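You operate a simulated robot arm through the tools that you are given. There is no shell and no other tool.

The job below is to be done with a simulated robot arm. You get a single attempt, and the scene is never put back.

## Task
Lock off the power board and prove it.
Fine: switch two off, then the main switch; green padlock on the lock peg, DO NOT SWITCH tag on the hook beside the main switch, then press PROVE.

It is judged by the outcome, as a careful person would: the job done as asked, and still so three seconds after it is handed in. It fails if anything else is knocked over, pushed out of place, dropped, spilled or broken.

## Robot
A 7-joint arm with a two-finger parallel gripper, fixed in place. Base frame: the origin is on the floor under the middle of its stand, x ahead of it, y to its left, z up. Lengths are in mm, angles in degrees, forces in N, time in s.
With the tool pointing down near the work surface it reaches from about 100 to 840 mm from the base axis. Its first joint turns from -17.0 to 126.0 degrees. Payload 1.57 kg.
The TCP is the grasp point between the finger pads, 30 mm short of the fingertips. In the tool frame z runs along the fingers and y along their closing line. Largest opening 80 mm; finger width 17, thickness 12; the body of the gripper, 40 by 82 mm, starts 80 mm behind the TCP.
Orientation is that of the tool frame in the base frame, as a unit quaternion [x, y, z, w]. With the fingers straight down and closing along the base's y, the tool's x points along the base's -x, its y along +y and its z along -z.

## Interface
- The arm moves only by the tool send_rows. Its argument "motion" is a list of rows, each a list of 7 numbers: the shift along the tool's x, y, z in units of 50 mm (1.0 is 50 mm), then the turn, a rotation vector about the tool's x, y, z in units of 8 degrees (1.0 is 8 degrees), then the finger opening in mm, from 0 to 80. In form: [[x, y, z, rx, ry, rz, jaw], ...]. A call has 1 to 20 rows; each row shifts and turns the commanded pose from where the row before left it, along the tool's axes as they then stand. A call with a number of a shift or a turn outside -1 to 1 is refused whole. Rows are played at 5 a second. More than 50 mm and 8.6 degrees between two rows, or a gripper value outside its range, and nothing of the call is played. Where a pose cannot be reached the arm comes as near as it can. A force on the tool above 90 N (or 10 N above the force at the start of the call, whichever is more), or a blocked arm, ends the call early, and 0.2 s more pass. The fingers move at their own pace (about 45 mm/s each) and stop on an object; they squeeze with about 28 N. The grip force told is the motor's: it shows also when the fingers shut on nothing. Time passes only in rows, and 0.2 s behind the last, so rows that do not move let the fingers close. It gives the time, the measured TCP pose, the force on the tool (base axes), the opening and the grip force at its end, in the units of the frame above (readings bear some noise), with the torque about the TCP (base axes, N m) and any sound that the robot's microphone picked up, and new pictures: "show" is both (left out), scene, wrist or none.
- Cameras (640 x 400 px; columns grow to the right, rows downward): "scene" is fixed at [48.9, -500.6, 1819.8]; the picture's right is [0.55, -0.83, 0.00], its down [-0.63, -0.42, -0.65] and it looks along [0.54, 0.36, -0.76] (base axes); focal length 214 px, centre (320, 200). "wrist" rides on the gripper at [72, -7, -122] in the tool frame; the picture's right is [0.09, 1.00, 0.00], its down [-0.84, 0.08, -0.54] and it looks along [-0.54, 0.05, 0.84] (tool axes); focal length 238 px, centre (320, 200).
- lift_body(by): slides the trunk up (or, below 0, down) by that many mm; the arm rides with it, the base frame stays. It gives what a move gives, with no picture.
- measure_at(camera, pixels): for up to 12 pixels [column, row] of the newest picture of that camera ("zoom" is the newest enlarged one), the place [x, y, z] in the base frame of the surface seen there, good to about 2 mm. The clock stands still meanwhile.
- inspect(camera, box): a new picture of the part [left, top, right, bottom] of that camera's present view, enlarged. The clock stands still meanwhile.
- close_job(): hands the job in; it is judged then, once.

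Leave the gripper open and the arm clear of the work at the hand-in unless told otherwise.

The tools are called as a command line: name --pt "numbers of a row" for each row, then --argument value for the rest, lists and objects as JSON in quotes. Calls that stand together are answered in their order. send_rows: Moves the arm, as the interface text tells. Its arguments: {"type":"object","properties":{"motion":{"type":"array"},"show":{"type":"string","enum":["both","scene","wrist","none"]}},"required":["motion"]} The other tools are called the same way: lift_body (by) moves the trunk up or down; measure_at (camera, pixels) gives the place of the surface under pixels of a picture; inspect (camera, box) takes an enlarged picture of a part of a camera's view; close_job () hands the job in.

At the start:

```text
time_s: 0.0
position: [433.5, -21.4, 1510.2]
orientation: [0.0, 1.0, 0.001, 0.0]
contact_force: [0.6, -0.5, -0.2]
torque: [0.0, 0.0, -0.02]
grip_width: 79.8
gripper_force: 0.1
trunk travel left (down, up): [-725.0, 65.0]
```

scene: 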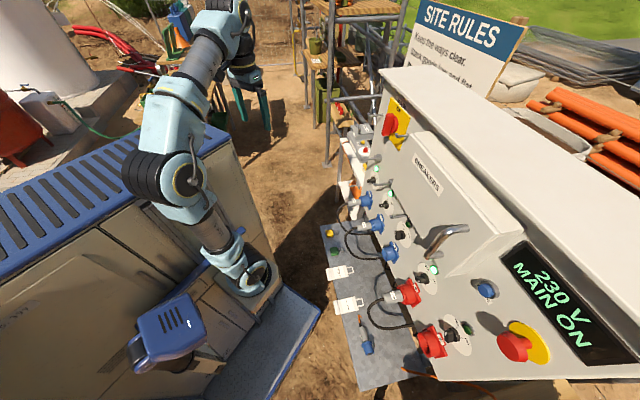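
wrist: 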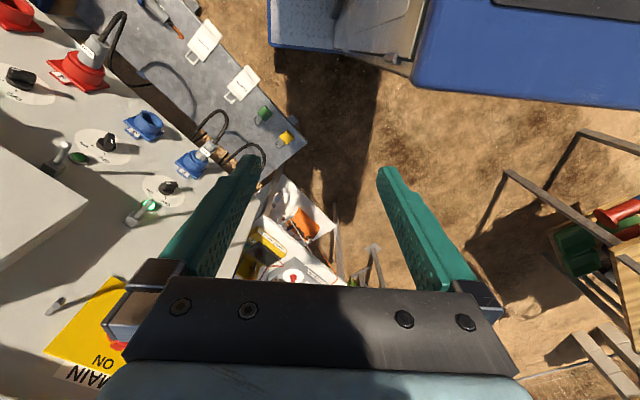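

I see a power board on the right of the scene picture: a red main switch at (390,125), a breaker box, sockets, a round red button on yellow at (520,345), and a shelf with tags and padlocks near (340,285). I'll enlarge these areas before moving.

inspect --camera "scene" --box '[320, 70, 480, 170]'

inspect --camera "scene" --box '[310, 160, 470, 260]'

inspect --camera "scene" --box '[310, 260, 470, 360]'

inspect --camera "scene" --box '[440, 250, 640, 375]'

inspect --camera "wrist" --box '[0, 0, 320, 200]'

inspect --camera "wrist" --box '[0, 200, 320, 400]'

```text
4.00 times, centred on (400, 120) of scene
```

zoom: 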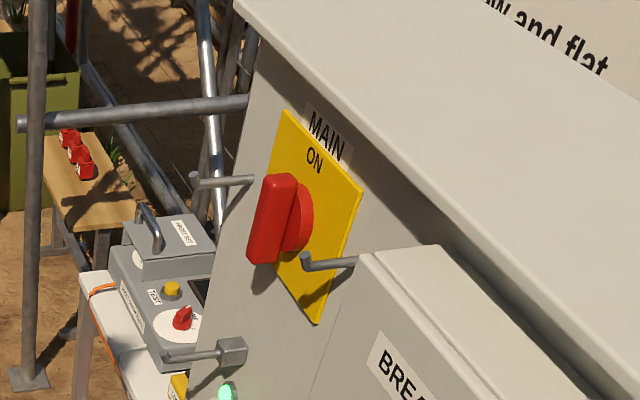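

```text
4.00 times, centred on (390, 210) of scene
```

zoom: 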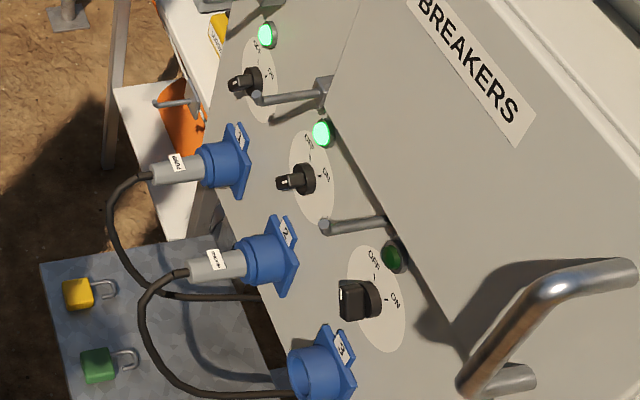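

```text
4.00 times, centred on (390, 310) of scene
```

zoom: 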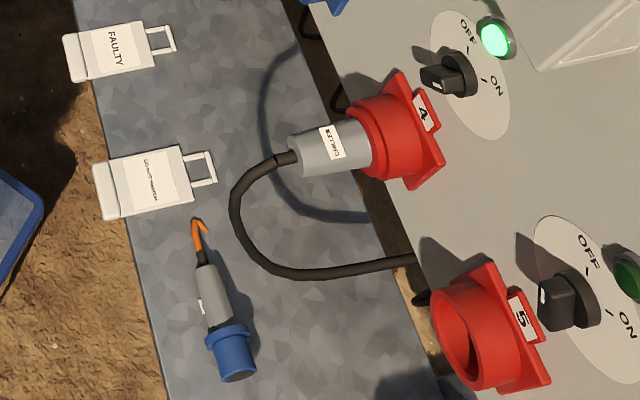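

```text
3.20 times, centred on (540, 312) of scene
```

zoom: 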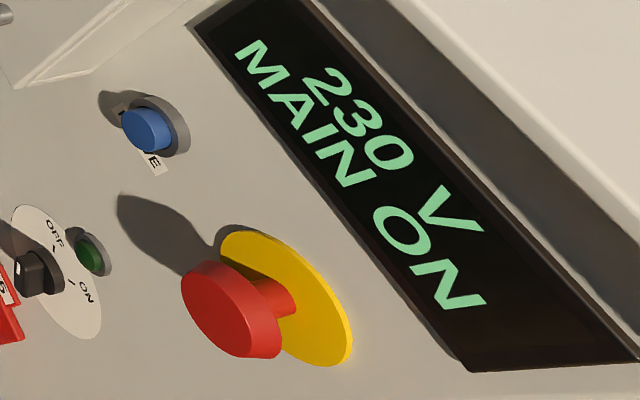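

```text
2.00 times, centred on (160, 100) of wrist
```

zoom: 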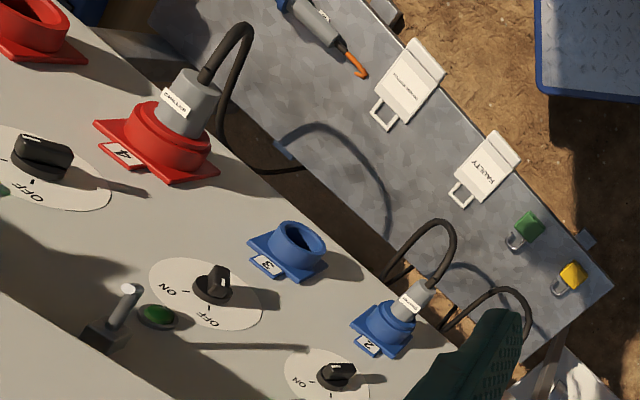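

```text
2.00 times, centred on (160, 300) of wrist
```

zoom: 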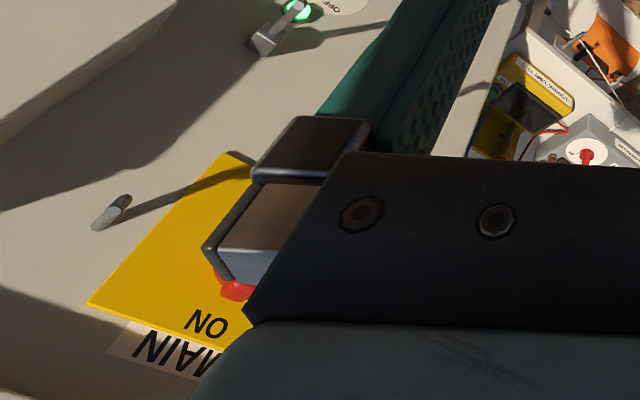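

Sockets are numbered 1–5, with lamps lit at 1, 2 and 4. Next I measure points on the panel face, the main switch, the pegs, the shelf items and the buttons to get the geometry.

measure_at --camera "scene" --pixels '[[391.5, 98.5], [409, 118], [399, 148], [386, 124], [369, 115], [381, 115.5], [397, 135.5], [408, 135.5], [362, 158.5], [378, 157.5], [376, 177], [384, 130]]'

measure_at --camera "scene" --pixels '[[383, 205], [388, 204], [390.5, 193.5], [395, 210], [374, 185], [329.5, 233.5], [334.5, 251.5], [341, 232.5], [346, 349], [335, 305], [358, 303], [341, 271]]'

measure_at --camera "scene" --pixels '[[485, 289.5], [512, 347], [540, 345], [490, 320], [470, 320], [540, 290], [600, 340], [430, 180], [480, 190], [340, 320], [380, 340], [335, 262]]'

```text
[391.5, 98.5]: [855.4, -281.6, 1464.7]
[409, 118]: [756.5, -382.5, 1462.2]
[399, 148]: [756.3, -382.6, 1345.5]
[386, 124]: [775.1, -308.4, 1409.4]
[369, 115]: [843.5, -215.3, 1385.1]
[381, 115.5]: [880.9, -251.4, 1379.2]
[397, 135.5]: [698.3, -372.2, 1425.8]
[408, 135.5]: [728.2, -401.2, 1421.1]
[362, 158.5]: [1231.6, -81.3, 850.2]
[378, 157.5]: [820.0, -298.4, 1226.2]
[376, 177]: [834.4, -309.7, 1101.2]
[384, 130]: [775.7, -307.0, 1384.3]
```

```text
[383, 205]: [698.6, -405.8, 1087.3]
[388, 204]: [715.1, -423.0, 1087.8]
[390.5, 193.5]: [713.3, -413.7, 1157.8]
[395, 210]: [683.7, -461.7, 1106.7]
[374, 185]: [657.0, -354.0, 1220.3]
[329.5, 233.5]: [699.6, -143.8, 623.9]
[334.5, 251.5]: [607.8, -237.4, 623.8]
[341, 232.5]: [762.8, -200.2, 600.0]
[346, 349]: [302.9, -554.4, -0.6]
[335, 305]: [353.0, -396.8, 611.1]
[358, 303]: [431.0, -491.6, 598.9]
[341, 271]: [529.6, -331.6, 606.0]
```

```text
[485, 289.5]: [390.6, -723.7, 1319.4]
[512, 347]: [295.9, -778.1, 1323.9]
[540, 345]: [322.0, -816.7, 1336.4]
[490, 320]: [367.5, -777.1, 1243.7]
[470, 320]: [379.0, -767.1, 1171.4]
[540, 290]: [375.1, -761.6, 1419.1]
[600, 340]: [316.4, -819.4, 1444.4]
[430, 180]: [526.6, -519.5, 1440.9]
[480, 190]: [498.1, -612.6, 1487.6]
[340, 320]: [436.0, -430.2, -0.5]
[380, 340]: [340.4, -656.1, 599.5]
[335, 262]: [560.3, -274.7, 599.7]
```

The panel is a vertical plane at about x − y = 1145, facing the robot. The main switch sits near (806,−332,1404) and the shelf is at z≈600. To see the panel close up, I'll turn the tool in place by about 98° to face it, with the camera below and nothing nearby.

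send_rows --pt "0 0 0 0.338 -0.817 0.338 80" --pt "0 0 0 0.338 -0.817 0.338 80" --pt "0 0 0 0.338 -0.817 0.338 80" --pt "0 0 0 0.338 -0.817 0.338 80" --pt "0 0 0 0.338 -0.817 0.338 80" --pt "0 0 0 0.338 -0.817 0.338 80" --show "both"

```text
time_s: 1.4
position: [454.5, -5.8, 1523.0]
orientation: [0.138, 0.922, -0.139, 0.333]
contact_force: [0.2, 0.6, 0.1]
torque: [0.04, 0.01, 0.04]
grip_width: 80.0
gripper_force: 0.0
out of reach, approached as far as the arm can: row 4, 5, 6
trunk travel left (down, up): [-725.0, 65.0]
```

scene: 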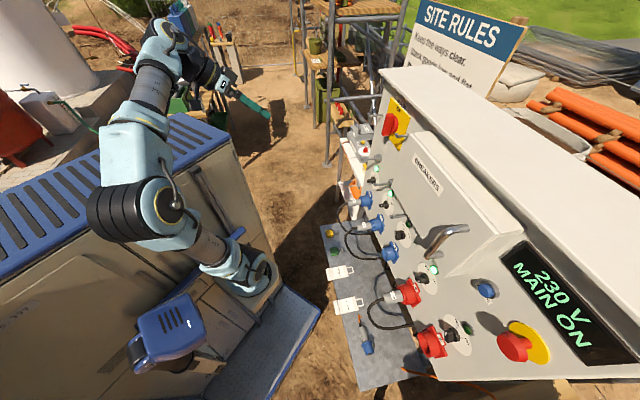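
wrist: 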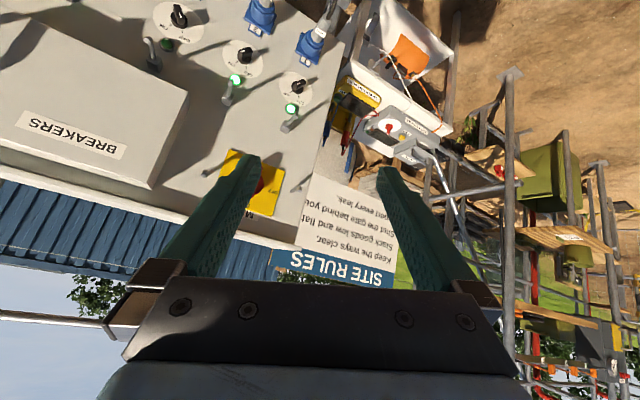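

The tool reached about 42° of pitch before the arm ran short of room. The upside-down wrist view shows the panel's left half: main switch at (265,190) and switches 1–3 at the top. I'll enlarge these.

inspect --camera "wrist" --box '[130, 0, 330, 125]'

inspect --camera "wrist" --box '[180, 110, 340, 210]'

```text
3.20 times, centred on (230, 62) of wrist
```

zoom: 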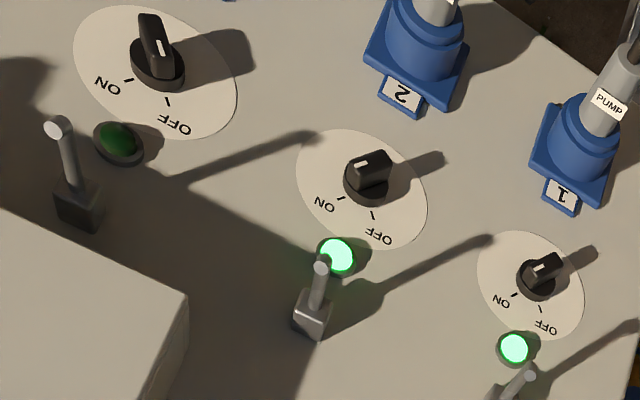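

```text
4.00 times, centred on (260, 160) of wrist
```

zoom: 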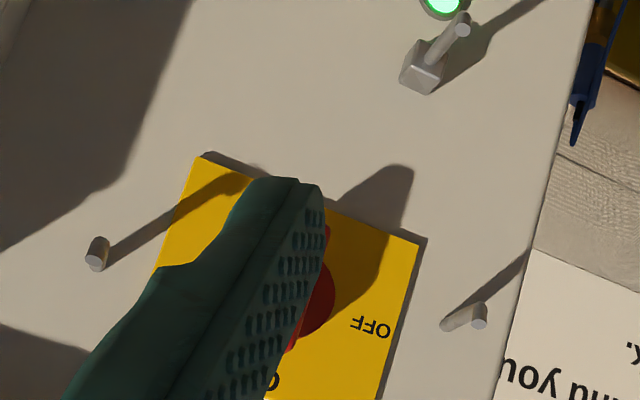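

"OFF" on the main plate is at the panel's left, a quarter turn counter-clockwise. On the small dials OFF is up and ON is right. Next I move to about (560,−230,1350), roughly 250 mm off the panel, and finish turning to face it.

send_rows --pt "-0.076 -0.408 0.88 0 0 0 80" --pt "-0.076 -0.408 0.88 0 0 0 80" --pt "-0.076 -0.408 0.88 0 0 0 80" --pt "-0.076 -0.408 0.88 0 0 0 80" --pt "-0.076 -0.408 0.88 0 0 0 80" --pt "-0.076 -0.408 0.88 0 0 0 80" --pt "0 0 0 0.338 -0.817 0.338 80" --pt "0 0 0 0.338 -0.817 0.338 80" --pt "0 0 0 0.338 -0.817 0.338 80" --pt "0 0 0 0.338 -0.817 0.338 80" --pt "0 0 0 0.338 -0.817 0.338 80" --pt "0 0 0 0.338 -0.817 0.338 80" --pt "0 0 0 0.338 -0.817 0.338 80" --show "both"

```text
time_s: 4.2
position: [597.5, -203.1, 1367.5]
orientation: [0.27, 0.652, -0.27, 0.655]
contact_force: [-0.3, 0.4, 0.3]
torque: [0.0, 0.06, 0.03]
grip_width: 79.9
gripper_force: 0.1
out of reach, approached as far as the arm can: row 1, 2
trunk travel left (down, up): [-725.0, 65.0]
```

scene: 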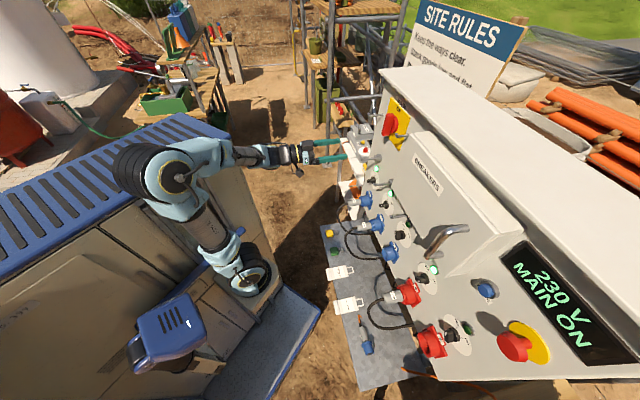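
wrist: 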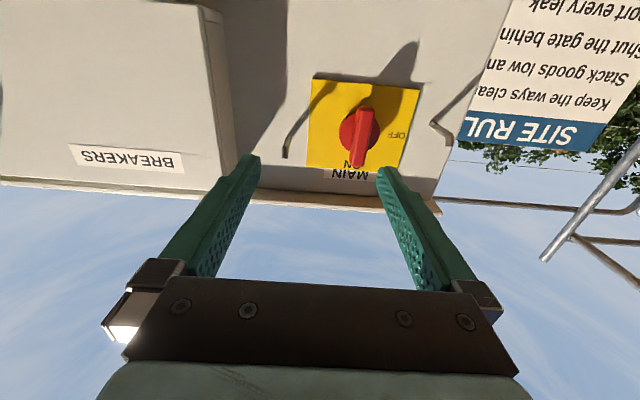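

The tool now faces the panel squarely. The main switch handle is at (358,130) and there are pegs at (295,120) and (440,115). I'll enlarge those.

inspect --camera "wrist" --box '[260, 60, 480, 200]'

measure_at --camera "wrist" --pixels '[[358, 130], [358, 115], [358, 160], [359, 145], [287, 155], [300, 120], [325, 90], [434, 123], [450, 140], [465, 100], [316, 100], [409, 95]]'

```text
2.86 times, centred on (370, 130) of wrist
```

zoom: 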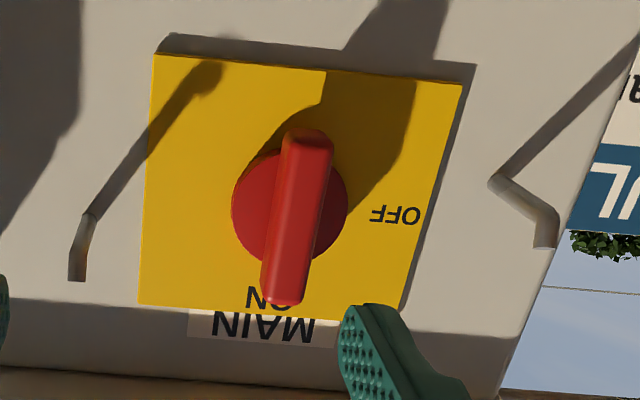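

```text
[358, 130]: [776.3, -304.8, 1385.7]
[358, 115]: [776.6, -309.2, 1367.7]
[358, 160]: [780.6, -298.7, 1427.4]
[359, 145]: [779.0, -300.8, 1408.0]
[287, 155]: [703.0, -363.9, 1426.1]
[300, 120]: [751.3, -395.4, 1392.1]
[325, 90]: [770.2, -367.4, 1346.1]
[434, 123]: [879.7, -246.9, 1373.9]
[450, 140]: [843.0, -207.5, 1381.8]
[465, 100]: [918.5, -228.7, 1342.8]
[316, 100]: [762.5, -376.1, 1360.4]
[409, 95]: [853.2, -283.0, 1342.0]
```

Both rods beside the main switch seem to have bent ends. I'll enlarge each further and look at the other rods with square bases too.

inspect --camera "wrist" --box '[265, 110, 329, 150]'

inspect --camera "wrist" --box '[416, 100, 480, 160]'

inspect --camera "scene" --box '[360, 95, 440, 145]'

inspect --camera "scene" --box '[350, 145, 430, 195]'

inspect --camera "scene" --box '[370, 190, 450, 240]'

inspect --camera "scene" --box '[400, 230, 500, 292]'

```text
10.00 times, centred on (297, 130) of wrist
```

zoom: 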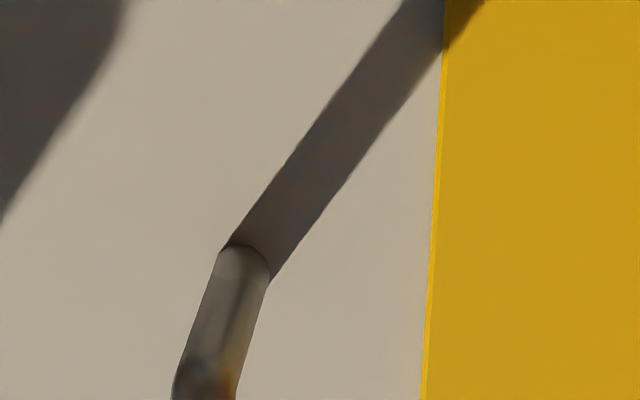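

```text
6.67 times, centred on (448, 130) of wrist
```

zoom: 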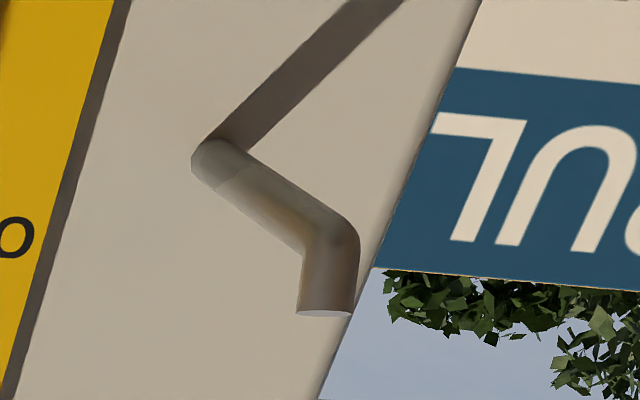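

```text
8.00 times, centred on (400, 120) of scene
```

zoom: 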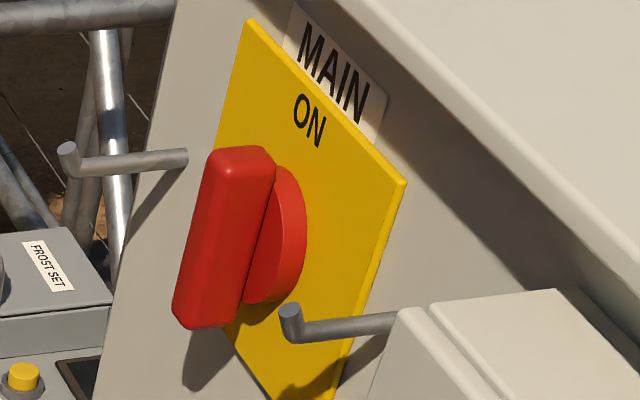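

```text
8.00 times, centred on (390, 170) of scene
```

zoom: 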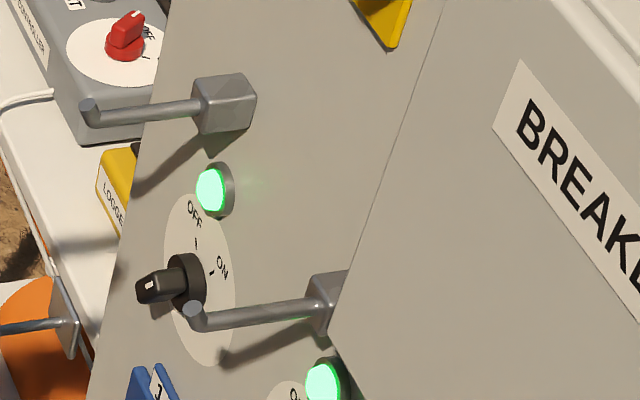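

```text
8.00 times, centred on (410, 215) of scene
```

zoom: 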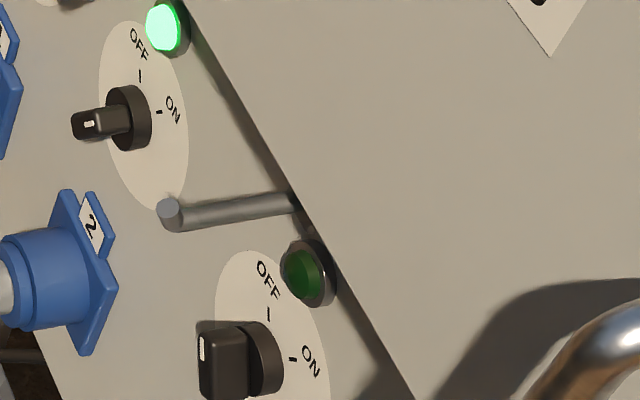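

```text
6.40 times, centred on (450, 261) of scene
```

zoom: 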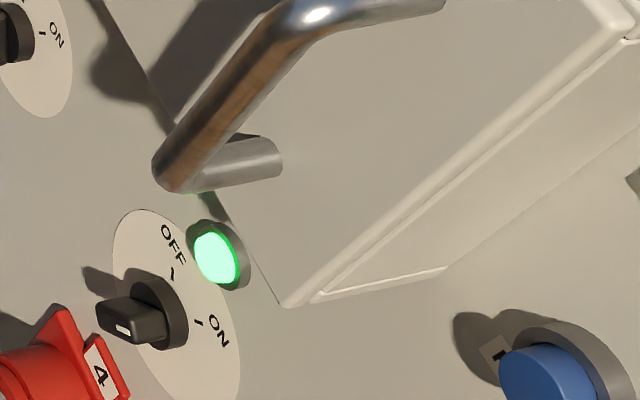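

Two plain hooks flank the main switch. Separate hooked rods on square base blocks sit above switches 1, 2 and 3. I need labels to tell which is the "lock peg", so I'll lower the trunk 350 mm for a front view of the switch area.

lift_body --by -350

send_rows --pt "0 0 0 0 0 0 80" --show "both"

```text
time_s: 7.6
position: [597.6, -204.2, 1017.2]
orientation: [0.27, 0.653, -0.27, 0.654]
contact_force: [0.1, -0.1, 0.4]
torque: [0.01, 0.01, -0.03]
grip_width: 79.9
gripper_force: 0.1
trunk travel left (down, up): [-375.0, 415.0]
```

```text
time_s: 8.0
position: [598.0, -203.8, 1017.5]
orientation: [0.27, 0.653, -0.27, 0.654]
contact_force: [-0.1, -0.3, -0.4]
torque: [-0.01, 0.01, -0.01]
grip_width: 79.9
gripper_force: 0.0
trunk travel left (down, up): [-375.0, 415.0]
```

scene: 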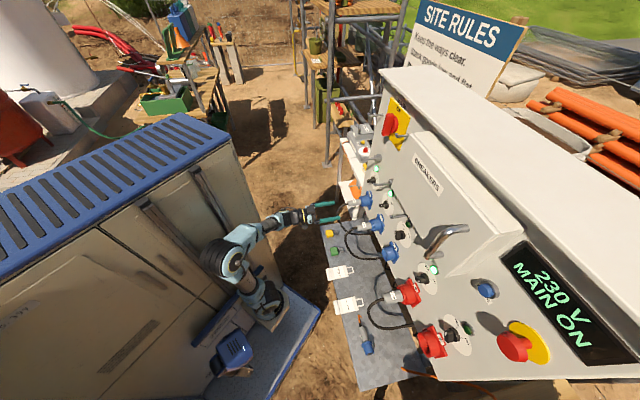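
wrist: 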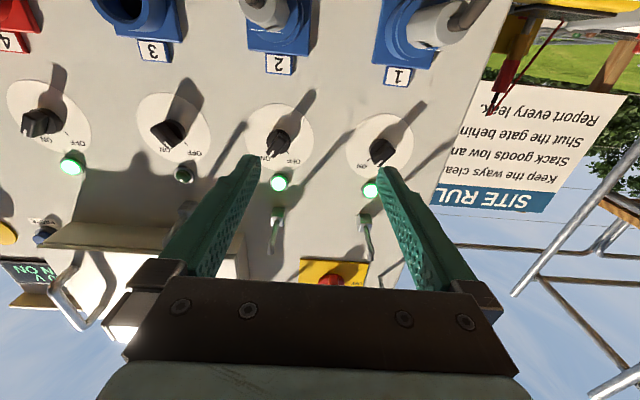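

Now I see numbered sockets 1–4 along the top of the inverted view, each with its dial above it on the panel. I'll enlarge the dials and pegs.

inspect --camera "wrist" --box '[230, 80, 430, 205]'

inspect --camera "wrist" --box '[0, 60, 220, 200]'

inspect --camera "wrist" --box '[240, 180, 400, 290]'

inspect --camera "wrist" --box '[0, 180, 160, 320]'

```text
3.20 times, centred on (330, 142) of wrist
```

zoom: 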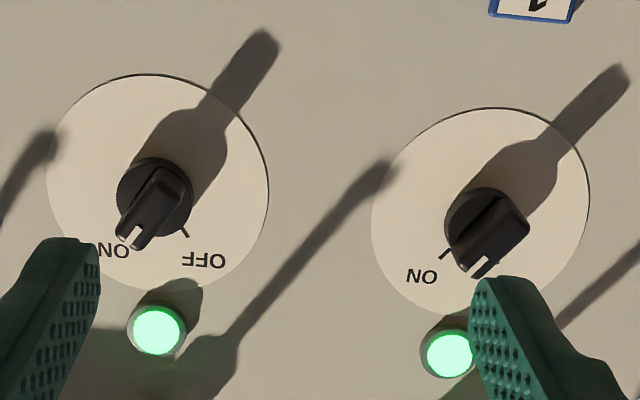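

```text
2.86 times, centred on (110, 130) of wrist
```

zoom: 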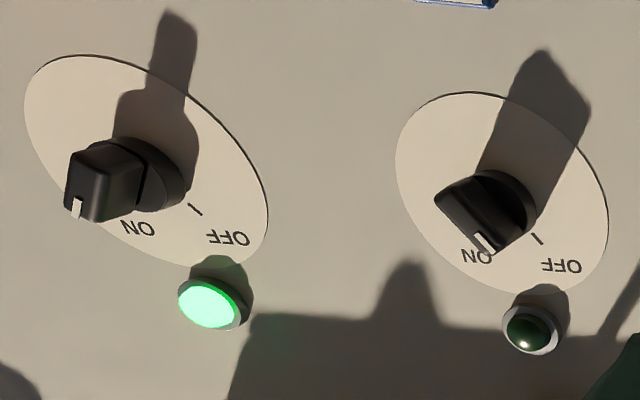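

```text
3.64 times, centred on (320, 235) of wrist
```

zoom: 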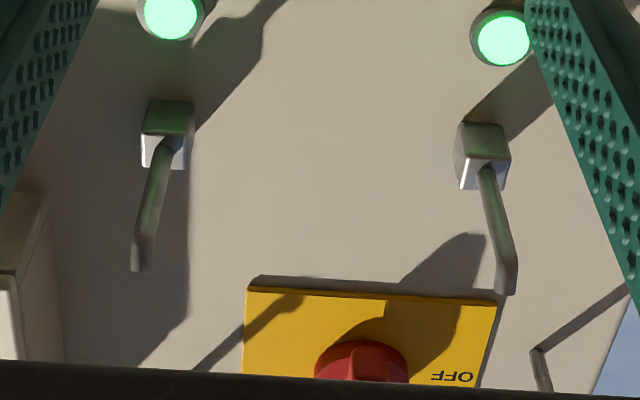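

```text
2.86 times, centred on (80, 250) of wrist
```

zoom: 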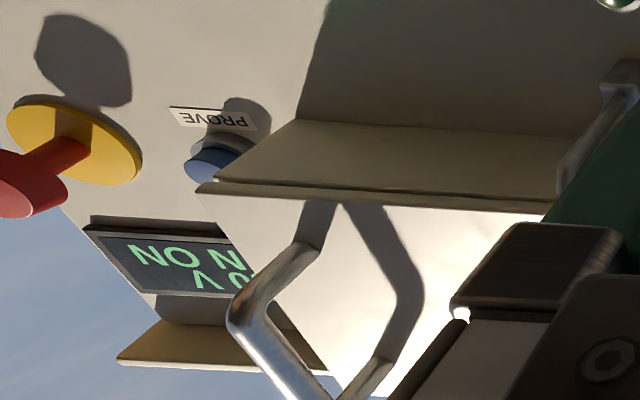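

Dials read ON at the panel's upper right and OFF at the upper left. PROVE is the blue button. I'll measure the block pegs, the dial-2 pointer, and the lamps and sockets for alignment.

measure_at --camera "wrist" --pixels '[[279, 213], [277, 228], [272, 252], [365, 222], [371, 245], [278.5, 183], [278, 134], [271, 154], [279, 141], [286, 126], [280, 65], [371, 189]]'

inspect --camera "wrist" --box '[250, 110, 314, 150]'

inspect --camera "wrist" --box '[150, 180, 230, 260]'

```text
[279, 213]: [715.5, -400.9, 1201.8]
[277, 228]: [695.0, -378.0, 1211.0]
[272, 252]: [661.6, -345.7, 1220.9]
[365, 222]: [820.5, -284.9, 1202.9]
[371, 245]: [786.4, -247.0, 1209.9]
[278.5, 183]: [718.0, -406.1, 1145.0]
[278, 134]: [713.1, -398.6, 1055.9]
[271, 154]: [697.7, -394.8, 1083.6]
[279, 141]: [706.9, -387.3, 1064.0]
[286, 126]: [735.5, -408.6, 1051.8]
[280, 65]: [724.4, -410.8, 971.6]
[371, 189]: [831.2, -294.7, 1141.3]
```

```text
10.00 times, centred on (282, 130) of wrist
```

zoom: 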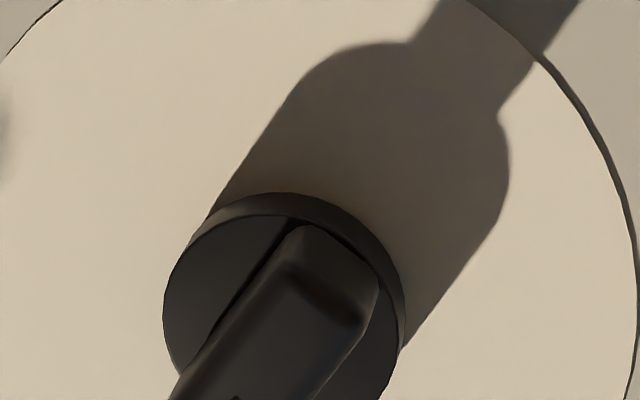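

```text
5.00 times, centred on (190, 220) of wrist
```

zoom: 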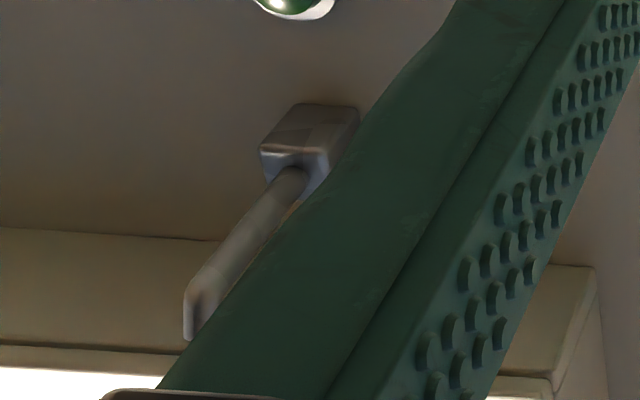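

Rods 1 and 2 on blocks line up with lamps 1 and 2, and a third sits under the breaker box. I need a clean frontal look at all the rods for labels, so I'm raising the trunk 200 mm.

lift_body --by 200

send_rows --pt "0 0 0 0 0 0 80" --show "wrist"

```text
time_s: 10.2
position: [598.1, -202.8, 1217.9]
orientation: [0.269, 0.653, -0.269, 0.655]
contact_force: [-0.2, -1.0, 0.5]
torque: [0.05, 0.0, 0.01]
grip_width: 80.1
gripper_force: 0.1
trunk travel left (down, up): [-575.0, 215.0]
```

```text
time_s: 10.6
position: [597.5, -203.8, 1217.5]
orientation: [0.269, 0.653, -0.269, 0.654]
contact_force: [0.4, 0.3, 0.7]
torque: [-0.02, -0.02, 0.02]
grip_width: 80.2
gripper_force: 0.0
trunk travel left (down, up): [-575.0, 215.0]
```

wrist: 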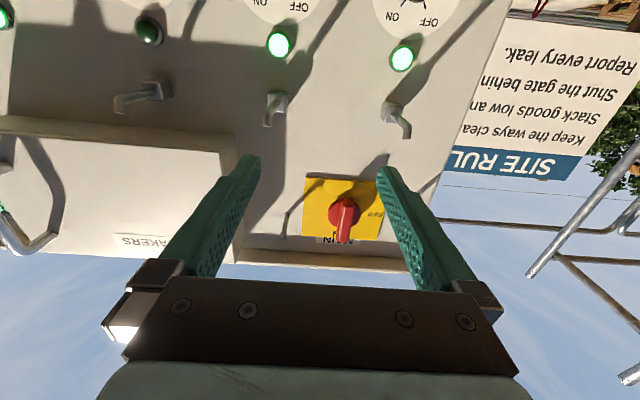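

inspect --camera "wrist" --box '[90, 60, 250, 160]'

inspect --camera "wrist" --box '[250, 60, 430, 160]'

inspect --camera "wrist" --box '[260, 160, 420, 260]'

inspect --camera "wrist" --box '[0, 0, 160, 130]'

```text
4.00 times, centred on (170, 110) of wrist
```

zoom: 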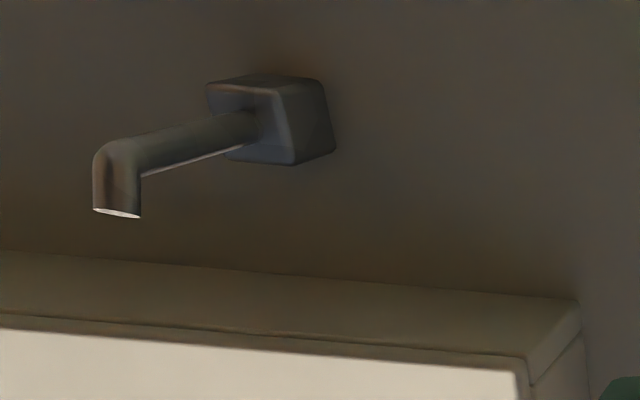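

```text
3.56 times, centred on (340, 110) of wrist
```

zoom: 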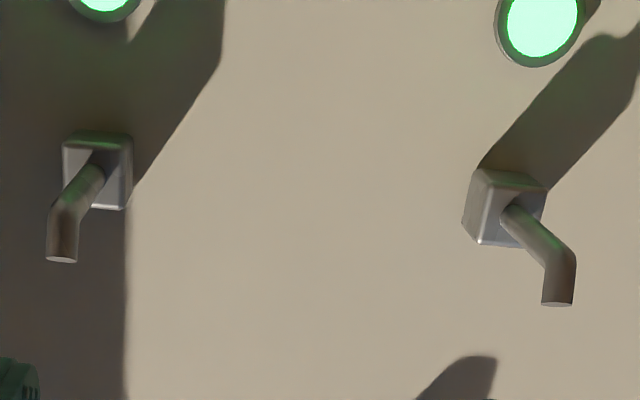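

```text
4.00 times, centred on (340, 210) of wrist
```

zoom: 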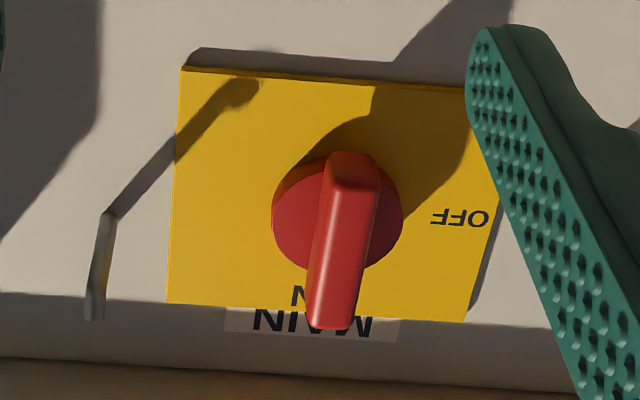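

```text
3.08 times, centred on (80, 65) of wrist
```

zoom: 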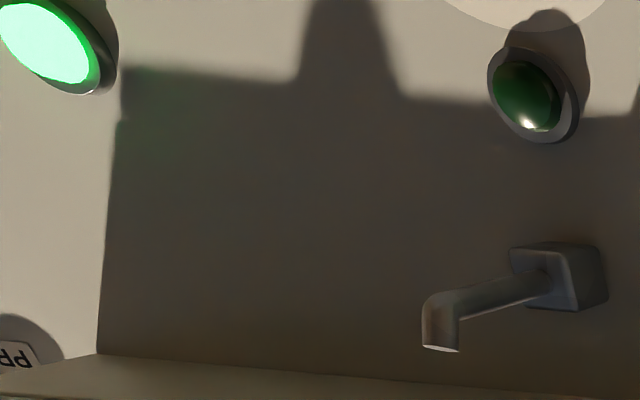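

Only ways 1–3 have block-mounted rods, and none carry labels. Beside the main switch there is a left rod that looks thicker and a right one that looks thinner. I'll raise the trunk 200 mm and step nearer (57 mm left, 80 mm forward) to compare them.

lift_body --by 200

send_rows --pt "0 0.57 0.4 0 0 0 80" --pt "0 0.57 0.4 0 0 0 80" --pt "0 0 0.4 0 0 0 80" --pt "0 0 0.4 0 0 0 80" --show "wrist"

```text
time_s: 12.8
position: [596.8, -203.4, 1417.6]
orientation: [0.269, 0.653, -0.269, 0.655]
contact_force: [0.5, -0.1, 0.1]
torque: [0.05, 0.02, 0.02]
grip_width: 80.0
gripper_force: 0.0
trunk travel left (down, up): [-775.0, 15.0]
```

```text
time_s: 13.8
position: [695.7, -217.9, 1418.3]
orientation: [0.269, 0.653, -0.269, 0.655]
contact_force: [0.4, -0.6, 0.4]
torque: [0.04, 0.03, 0.06]
grip_width: 80.1
gripper_force: 0.1
trunk travel left (down, up): [-775.0, 15.0]
```

wrist: 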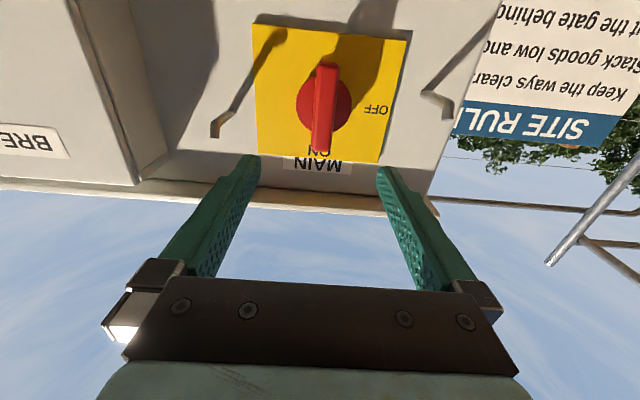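

The main switch is at (322,110), with rods at (220,120) and (435,100). I'll enlarge all three and measure the rods.

inspect --camera "wrist" --box '[195, 95, 259, 135]'

inspect --camera "wrist" --box '[405, 80, 469, 120]'

inspect --camera "wrist" --box '[240, 30, 400, 170]'

measure_at --camera "wrist" --pixels '[[229, 112], [222, 119], [215, 131], [427, 93], [437, 98], [445, 113], [325, 70], [321, 148], [322, 110], [338, 105], [300, 107], [318, 160]]'

```text
10.00 times, centred on (227, 115) of wrist
```

zoom: 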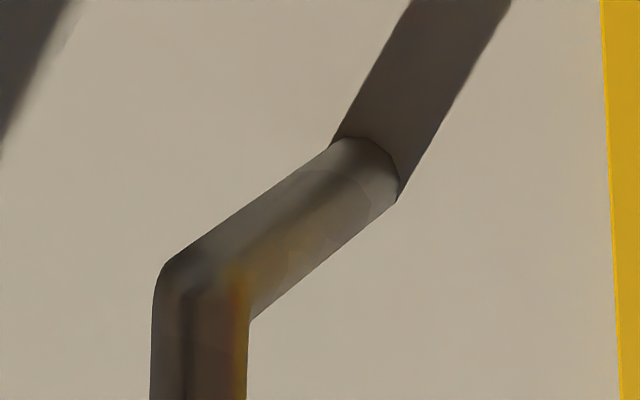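

```text
10.00 times, centred on (437, 100) of wrist
```

zoom: 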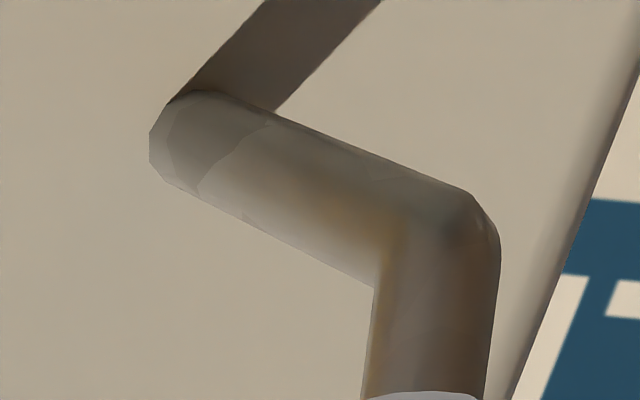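

```text
2.86 times, centred on (320, 100) of wrist
```

zoom: 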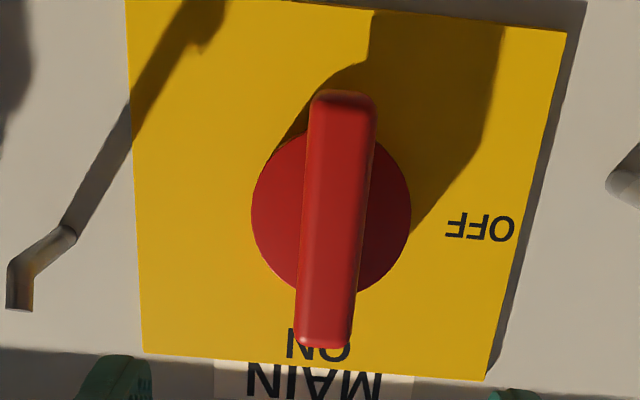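

```text
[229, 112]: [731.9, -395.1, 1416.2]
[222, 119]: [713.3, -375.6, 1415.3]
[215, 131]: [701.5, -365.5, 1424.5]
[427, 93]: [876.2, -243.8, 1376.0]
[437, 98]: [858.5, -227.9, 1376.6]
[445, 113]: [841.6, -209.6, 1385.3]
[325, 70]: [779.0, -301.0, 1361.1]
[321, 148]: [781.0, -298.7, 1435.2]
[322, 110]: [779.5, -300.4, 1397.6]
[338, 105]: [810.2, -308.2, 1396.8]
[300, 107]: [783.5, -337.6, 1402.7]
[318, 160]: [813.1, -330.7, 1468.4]
```

Both rods beside the main switch come out at roughly 9–10 mm with upturned tips. There may be labels elsewhere, and I should check reach at the right end, so I'll back off 80 mm, slide right along the panel and look there.

send_rows --pt "0 0 -0.8 0 0 0 80" --pt "0 0 -0.8 0 0 0 80" --pt "0 -0.9 0 0 0 0 80" --pt "0 -0.9 0 0 0 0 80" --pt "0 -0.9 0 0 0 0 80" --pt "0 -0.9 0 0 0 0 80" --pt "0 -0.9 0 0 0 0 80" --pt "0 -0.9 0 0 0 0 80" --pt "0 -0.9 0 0 0 0 80" --pt "0 -0.9 0 0 0 0 80" --show "none"

lift_body --by -220

send_rows --pt "0 0 0 0 0 0 80" --show "both"

```text
time_s: 16.0
position: [535.4, -326.9, 1398.0]
orientation: [0.27, 0.654, -0.27, 0.653]
contact_force: [-0.3, -0.3, 0.7]
torque: [0.02, 0.0, 0.01]
grip_width: 80.1
gripper_force: 0.1
out of reach, approached as far as the arm can: row 5, 6, 7, 8, 9, 10
trunk travel left (down, up): [-775.0, 15.0]
```

```text
time_s: 18.3
position: [536.2, -326.6, 1178.6]
orientation: [0.269, 0.654, -0.27, 0.654]
contact_force: [0.1, 0.3, 0.4]
torque: [-0.01, 0.01, 0.01]
grip_width: 79.9
gripper_force: 0.2
trunk travel left (down, up): [-555.0, 235.0]
```

```text
time_s: 18.7
position: [536.1, -326.1, 1178.4]
orientation: [0.27, 0.654, -0.27, 0.654]
contact_force: [0.6, -0.5, -0.5]
torque: [0.02, 0.03, 0.03]
grip_width: 79.9
gripper_force: 0.0
trunk travel left (down, up): [-555.0, 235.0]
```

scene: 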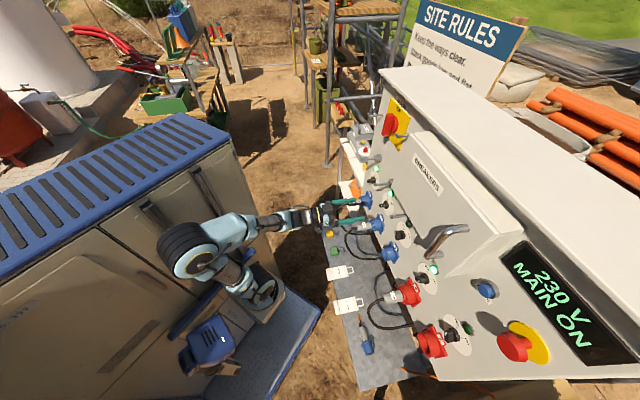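
wrist: 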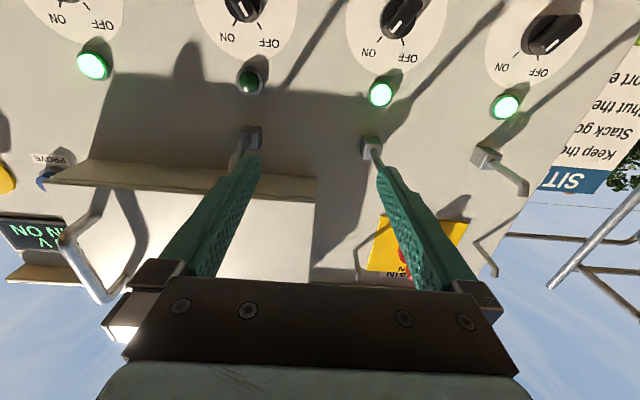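

With the tool square-on the arm stops near s = −148, so PROVE will need an angled tool. I'll enlarge the left of this view and the blocks for any markings.

inspect --camera "wrist" --box '[0, 120, 200, 280]'

inspect --camera "wrist" --box '[340, 60, 560, 200]'

inspect --camera "wrist" --box '[200, 0, 420, 140]'

measure_at --camera "wrist" --pixels '[[252, 132], [249, 80], [380, 94], [372, 150], [486, 156], [525, 190], [93, 66], [44, 183], [320, 190], [50, 235], [75, 172], [490, 250]]'

```text
2.50 times, centred on (100, 200) of wrist
```

zoom: 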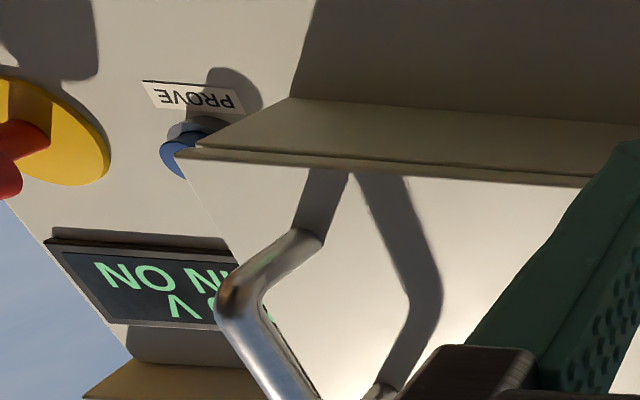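

```text
2.86 times, centred on (450, 130) of wrist
```

zoom: 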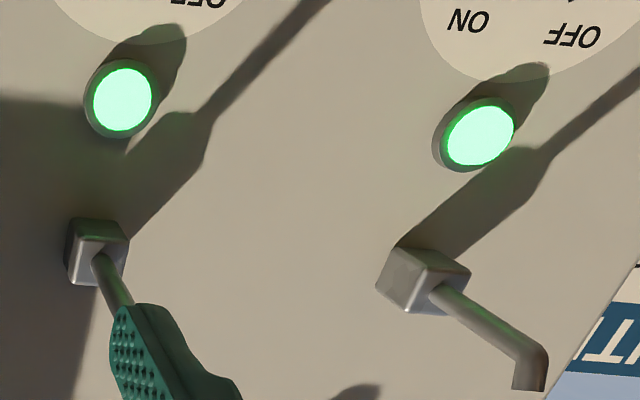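

```text
2.86 times, centred on (310, 70) of wrist
```

zoom: 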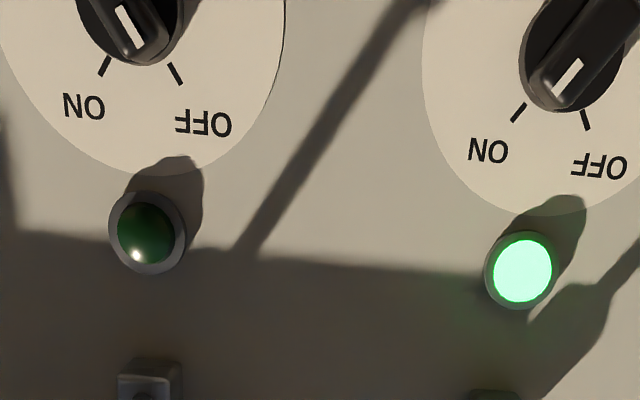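

```text
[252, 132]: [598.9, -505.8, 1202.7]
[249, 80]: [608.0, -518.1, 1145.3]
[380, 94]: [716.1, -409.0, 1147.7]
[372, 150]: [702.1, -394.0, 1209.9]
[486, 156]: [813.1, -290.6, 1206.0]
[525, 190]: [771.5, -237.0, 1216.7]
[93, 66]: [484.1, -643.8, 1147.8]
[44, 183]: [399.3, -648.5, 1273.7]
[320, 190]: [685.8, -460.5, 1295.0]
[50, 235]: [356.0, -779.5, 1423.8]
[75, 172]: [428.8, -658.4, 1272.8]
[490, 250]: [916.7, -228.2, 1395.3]
```

There are still no markings on the blocks. The left main rod protrudes about 64 mm and the right about 54 mm. Next I'll look closely at the padlocks and tags on the shelf, since their shackle and loop sizes may tell which rods they suit.

inspect --camera "scene" --box '[315, 225, 363, 261]'

inspect --camera "scene" --box '[320, 260, 384, 320]'

measure_at --camera "scene" --pixels '[[332, 252], [337, 252], [334, 248], [334, 255], [341, 247.5], [344, 250], [344, 252.5], [341, 251], [339.5, 248.5], [328, 276], [354, 270], [349, 268]]'

measure_at --camera "scene" --pixels '[[337, 301], [337, 313], [345, 301], [345, 311], [354, 298], [356, 307], [363, 298.5], [363, 305], [359, 302], [358, 299], [336, 307], [350, 304]]'

```text
11.11 times, centred on (339, 243) of scene
```

zoom: 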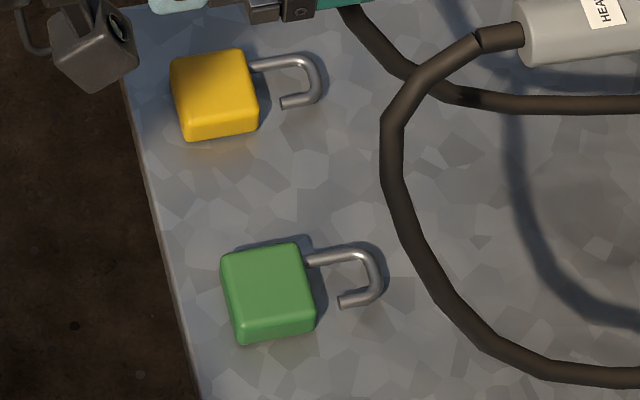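

```text
6.67 times, centred on (352, 290) of scene
```

zoom: 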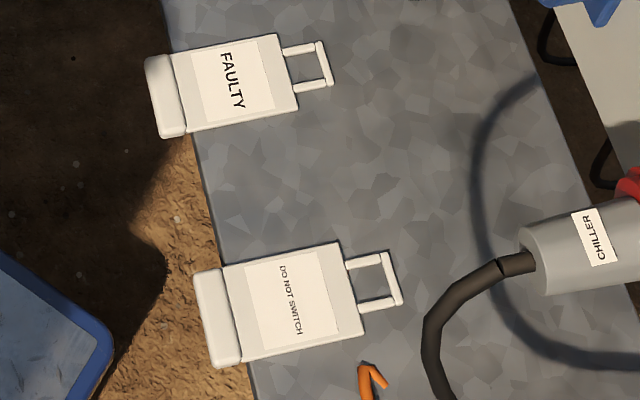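

```text
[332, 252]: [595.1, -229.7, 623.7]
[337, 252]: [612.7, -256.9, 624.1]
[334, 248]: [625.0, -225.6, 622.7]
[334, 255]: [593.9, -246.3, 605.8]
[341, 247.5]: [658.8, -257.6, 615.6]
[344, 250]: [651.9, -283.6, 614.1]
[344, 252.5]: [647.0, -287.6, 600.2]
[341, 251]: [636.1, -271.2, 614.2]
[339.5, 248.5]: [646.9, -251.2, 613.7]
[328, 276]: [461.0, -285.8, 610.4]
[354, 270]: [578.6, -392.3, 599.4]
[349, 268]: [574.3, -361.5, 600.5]
```

```text
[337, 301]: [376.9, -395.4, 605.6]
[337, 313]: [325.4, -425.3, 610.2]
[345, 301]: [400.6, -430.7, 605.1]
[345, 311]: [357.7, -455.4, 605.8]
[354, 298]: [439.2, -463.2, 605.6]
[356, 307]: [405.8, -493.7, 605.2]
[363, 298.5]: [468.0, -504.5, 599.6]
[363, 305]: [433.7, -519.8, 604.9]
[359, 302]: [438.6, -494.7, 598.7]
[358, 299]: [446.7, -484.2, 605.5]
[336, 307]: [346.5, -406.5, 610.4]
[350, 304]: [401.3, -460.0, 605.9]
```

The green padlock has an open shackle pointing toward the panel, and the tag's loop also points toward the panel. Before deciding on the peg, I'll zoom hard on each block and rod.

inspect --camera "wrist" --box '[465, 135, 545, 205]'

inspect --camera "wrist" --box '[345, 120, 409, 160]'

inspect --camera "wrist" --box '[220, 110, 284, 160]'

inspect --camera "wrist" --box '[340, 200, 510, 290]'

```text
5.71 times, centred on (505, 170) of wrist
```

zoom: 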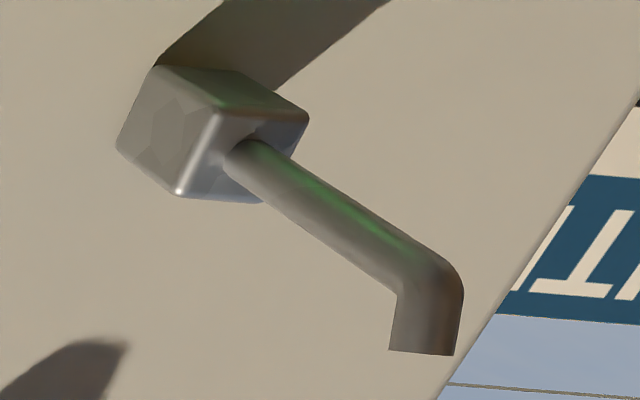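

```text
10.00 times, centred on (377, 140) of wrist
```

zoom: 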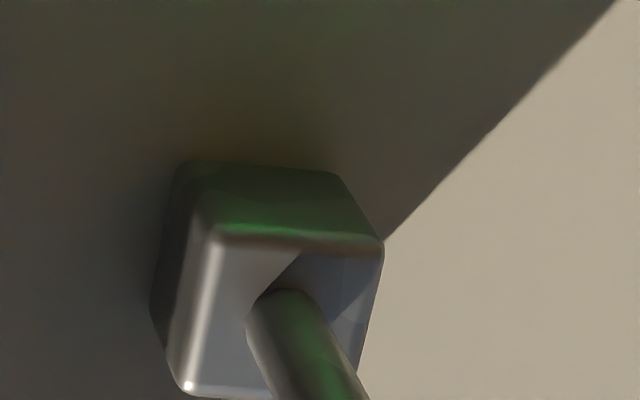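

```text
8.00 times, centred on (252, 135) of wrist
```

zoom: 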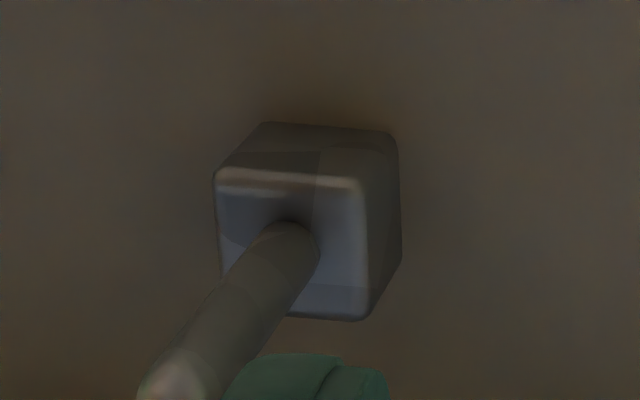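

```text
3.76 times, centred on (425, 245) of wrist
```

zoom: 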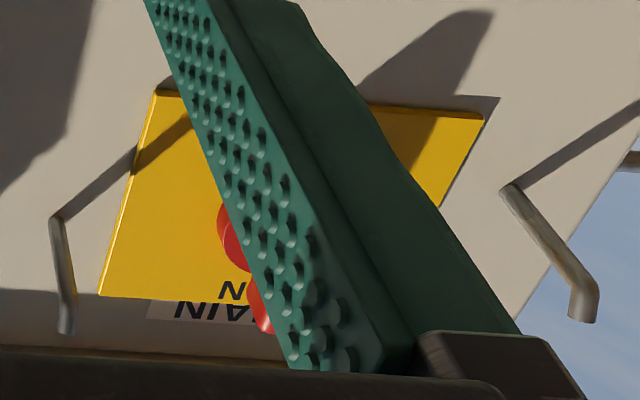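

The blocks are plain. To compare the two main rods fairly, I'll place the camera at the same offset from each and compare apparent sizes, starting with the right rod. That means raising the trunk 235 mm and shifting left and forward.

lift_body --by 235

send_rows --pt "0 0.865 0.36 0 0 0 80" --pt "0 0.865 0.36 0 0 0 80" --pt "0 0 0 0 0 0 80" --show "wrist"

inspect --camera "wrist" --box '[280, 80, 376, 140]'

```text
time_s: 21.1
position: [535.4, -327.2, 1414.2]
orientation: [0.27, 0.654, -0.269, 0.654]
contact_force: [-0.5, 0.6, 0.1]
torque: [0.01, 0.0, -0.01]
grip_width: 80.1
gripper_force: 0.0
trunk travel left (down, up): [-790.0, 0.0]
```

```text
time_s: 21.9
position: [620.0, -290.1, 1414.7]
orientation: [0.27, 0.653, -0.27, 0.653]
contact_force: [0.1, 0.6, -0.5]
torque: [0.01, 0.01, 0.01]
grip_width: 80.2
gripper_force: 0.0
trunk travel left (down, up): [-790.0, 0.0]
```

wrist: 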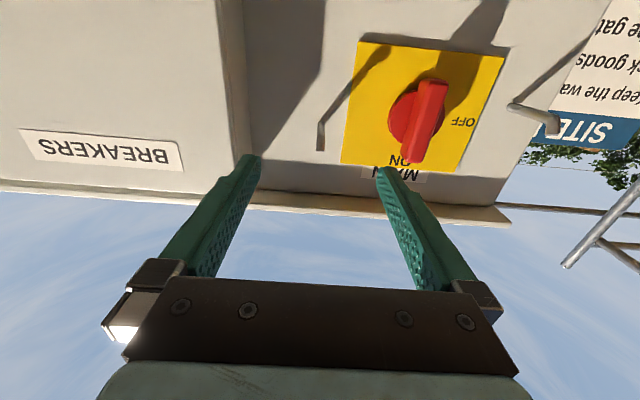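

```text
6.67 times, centred on (328, 110) of wrist
```

zoom: 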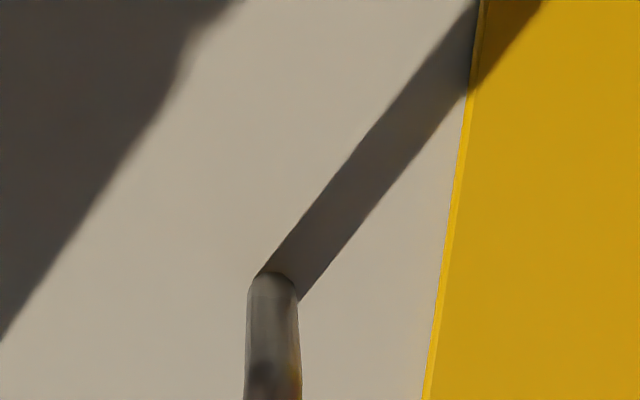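

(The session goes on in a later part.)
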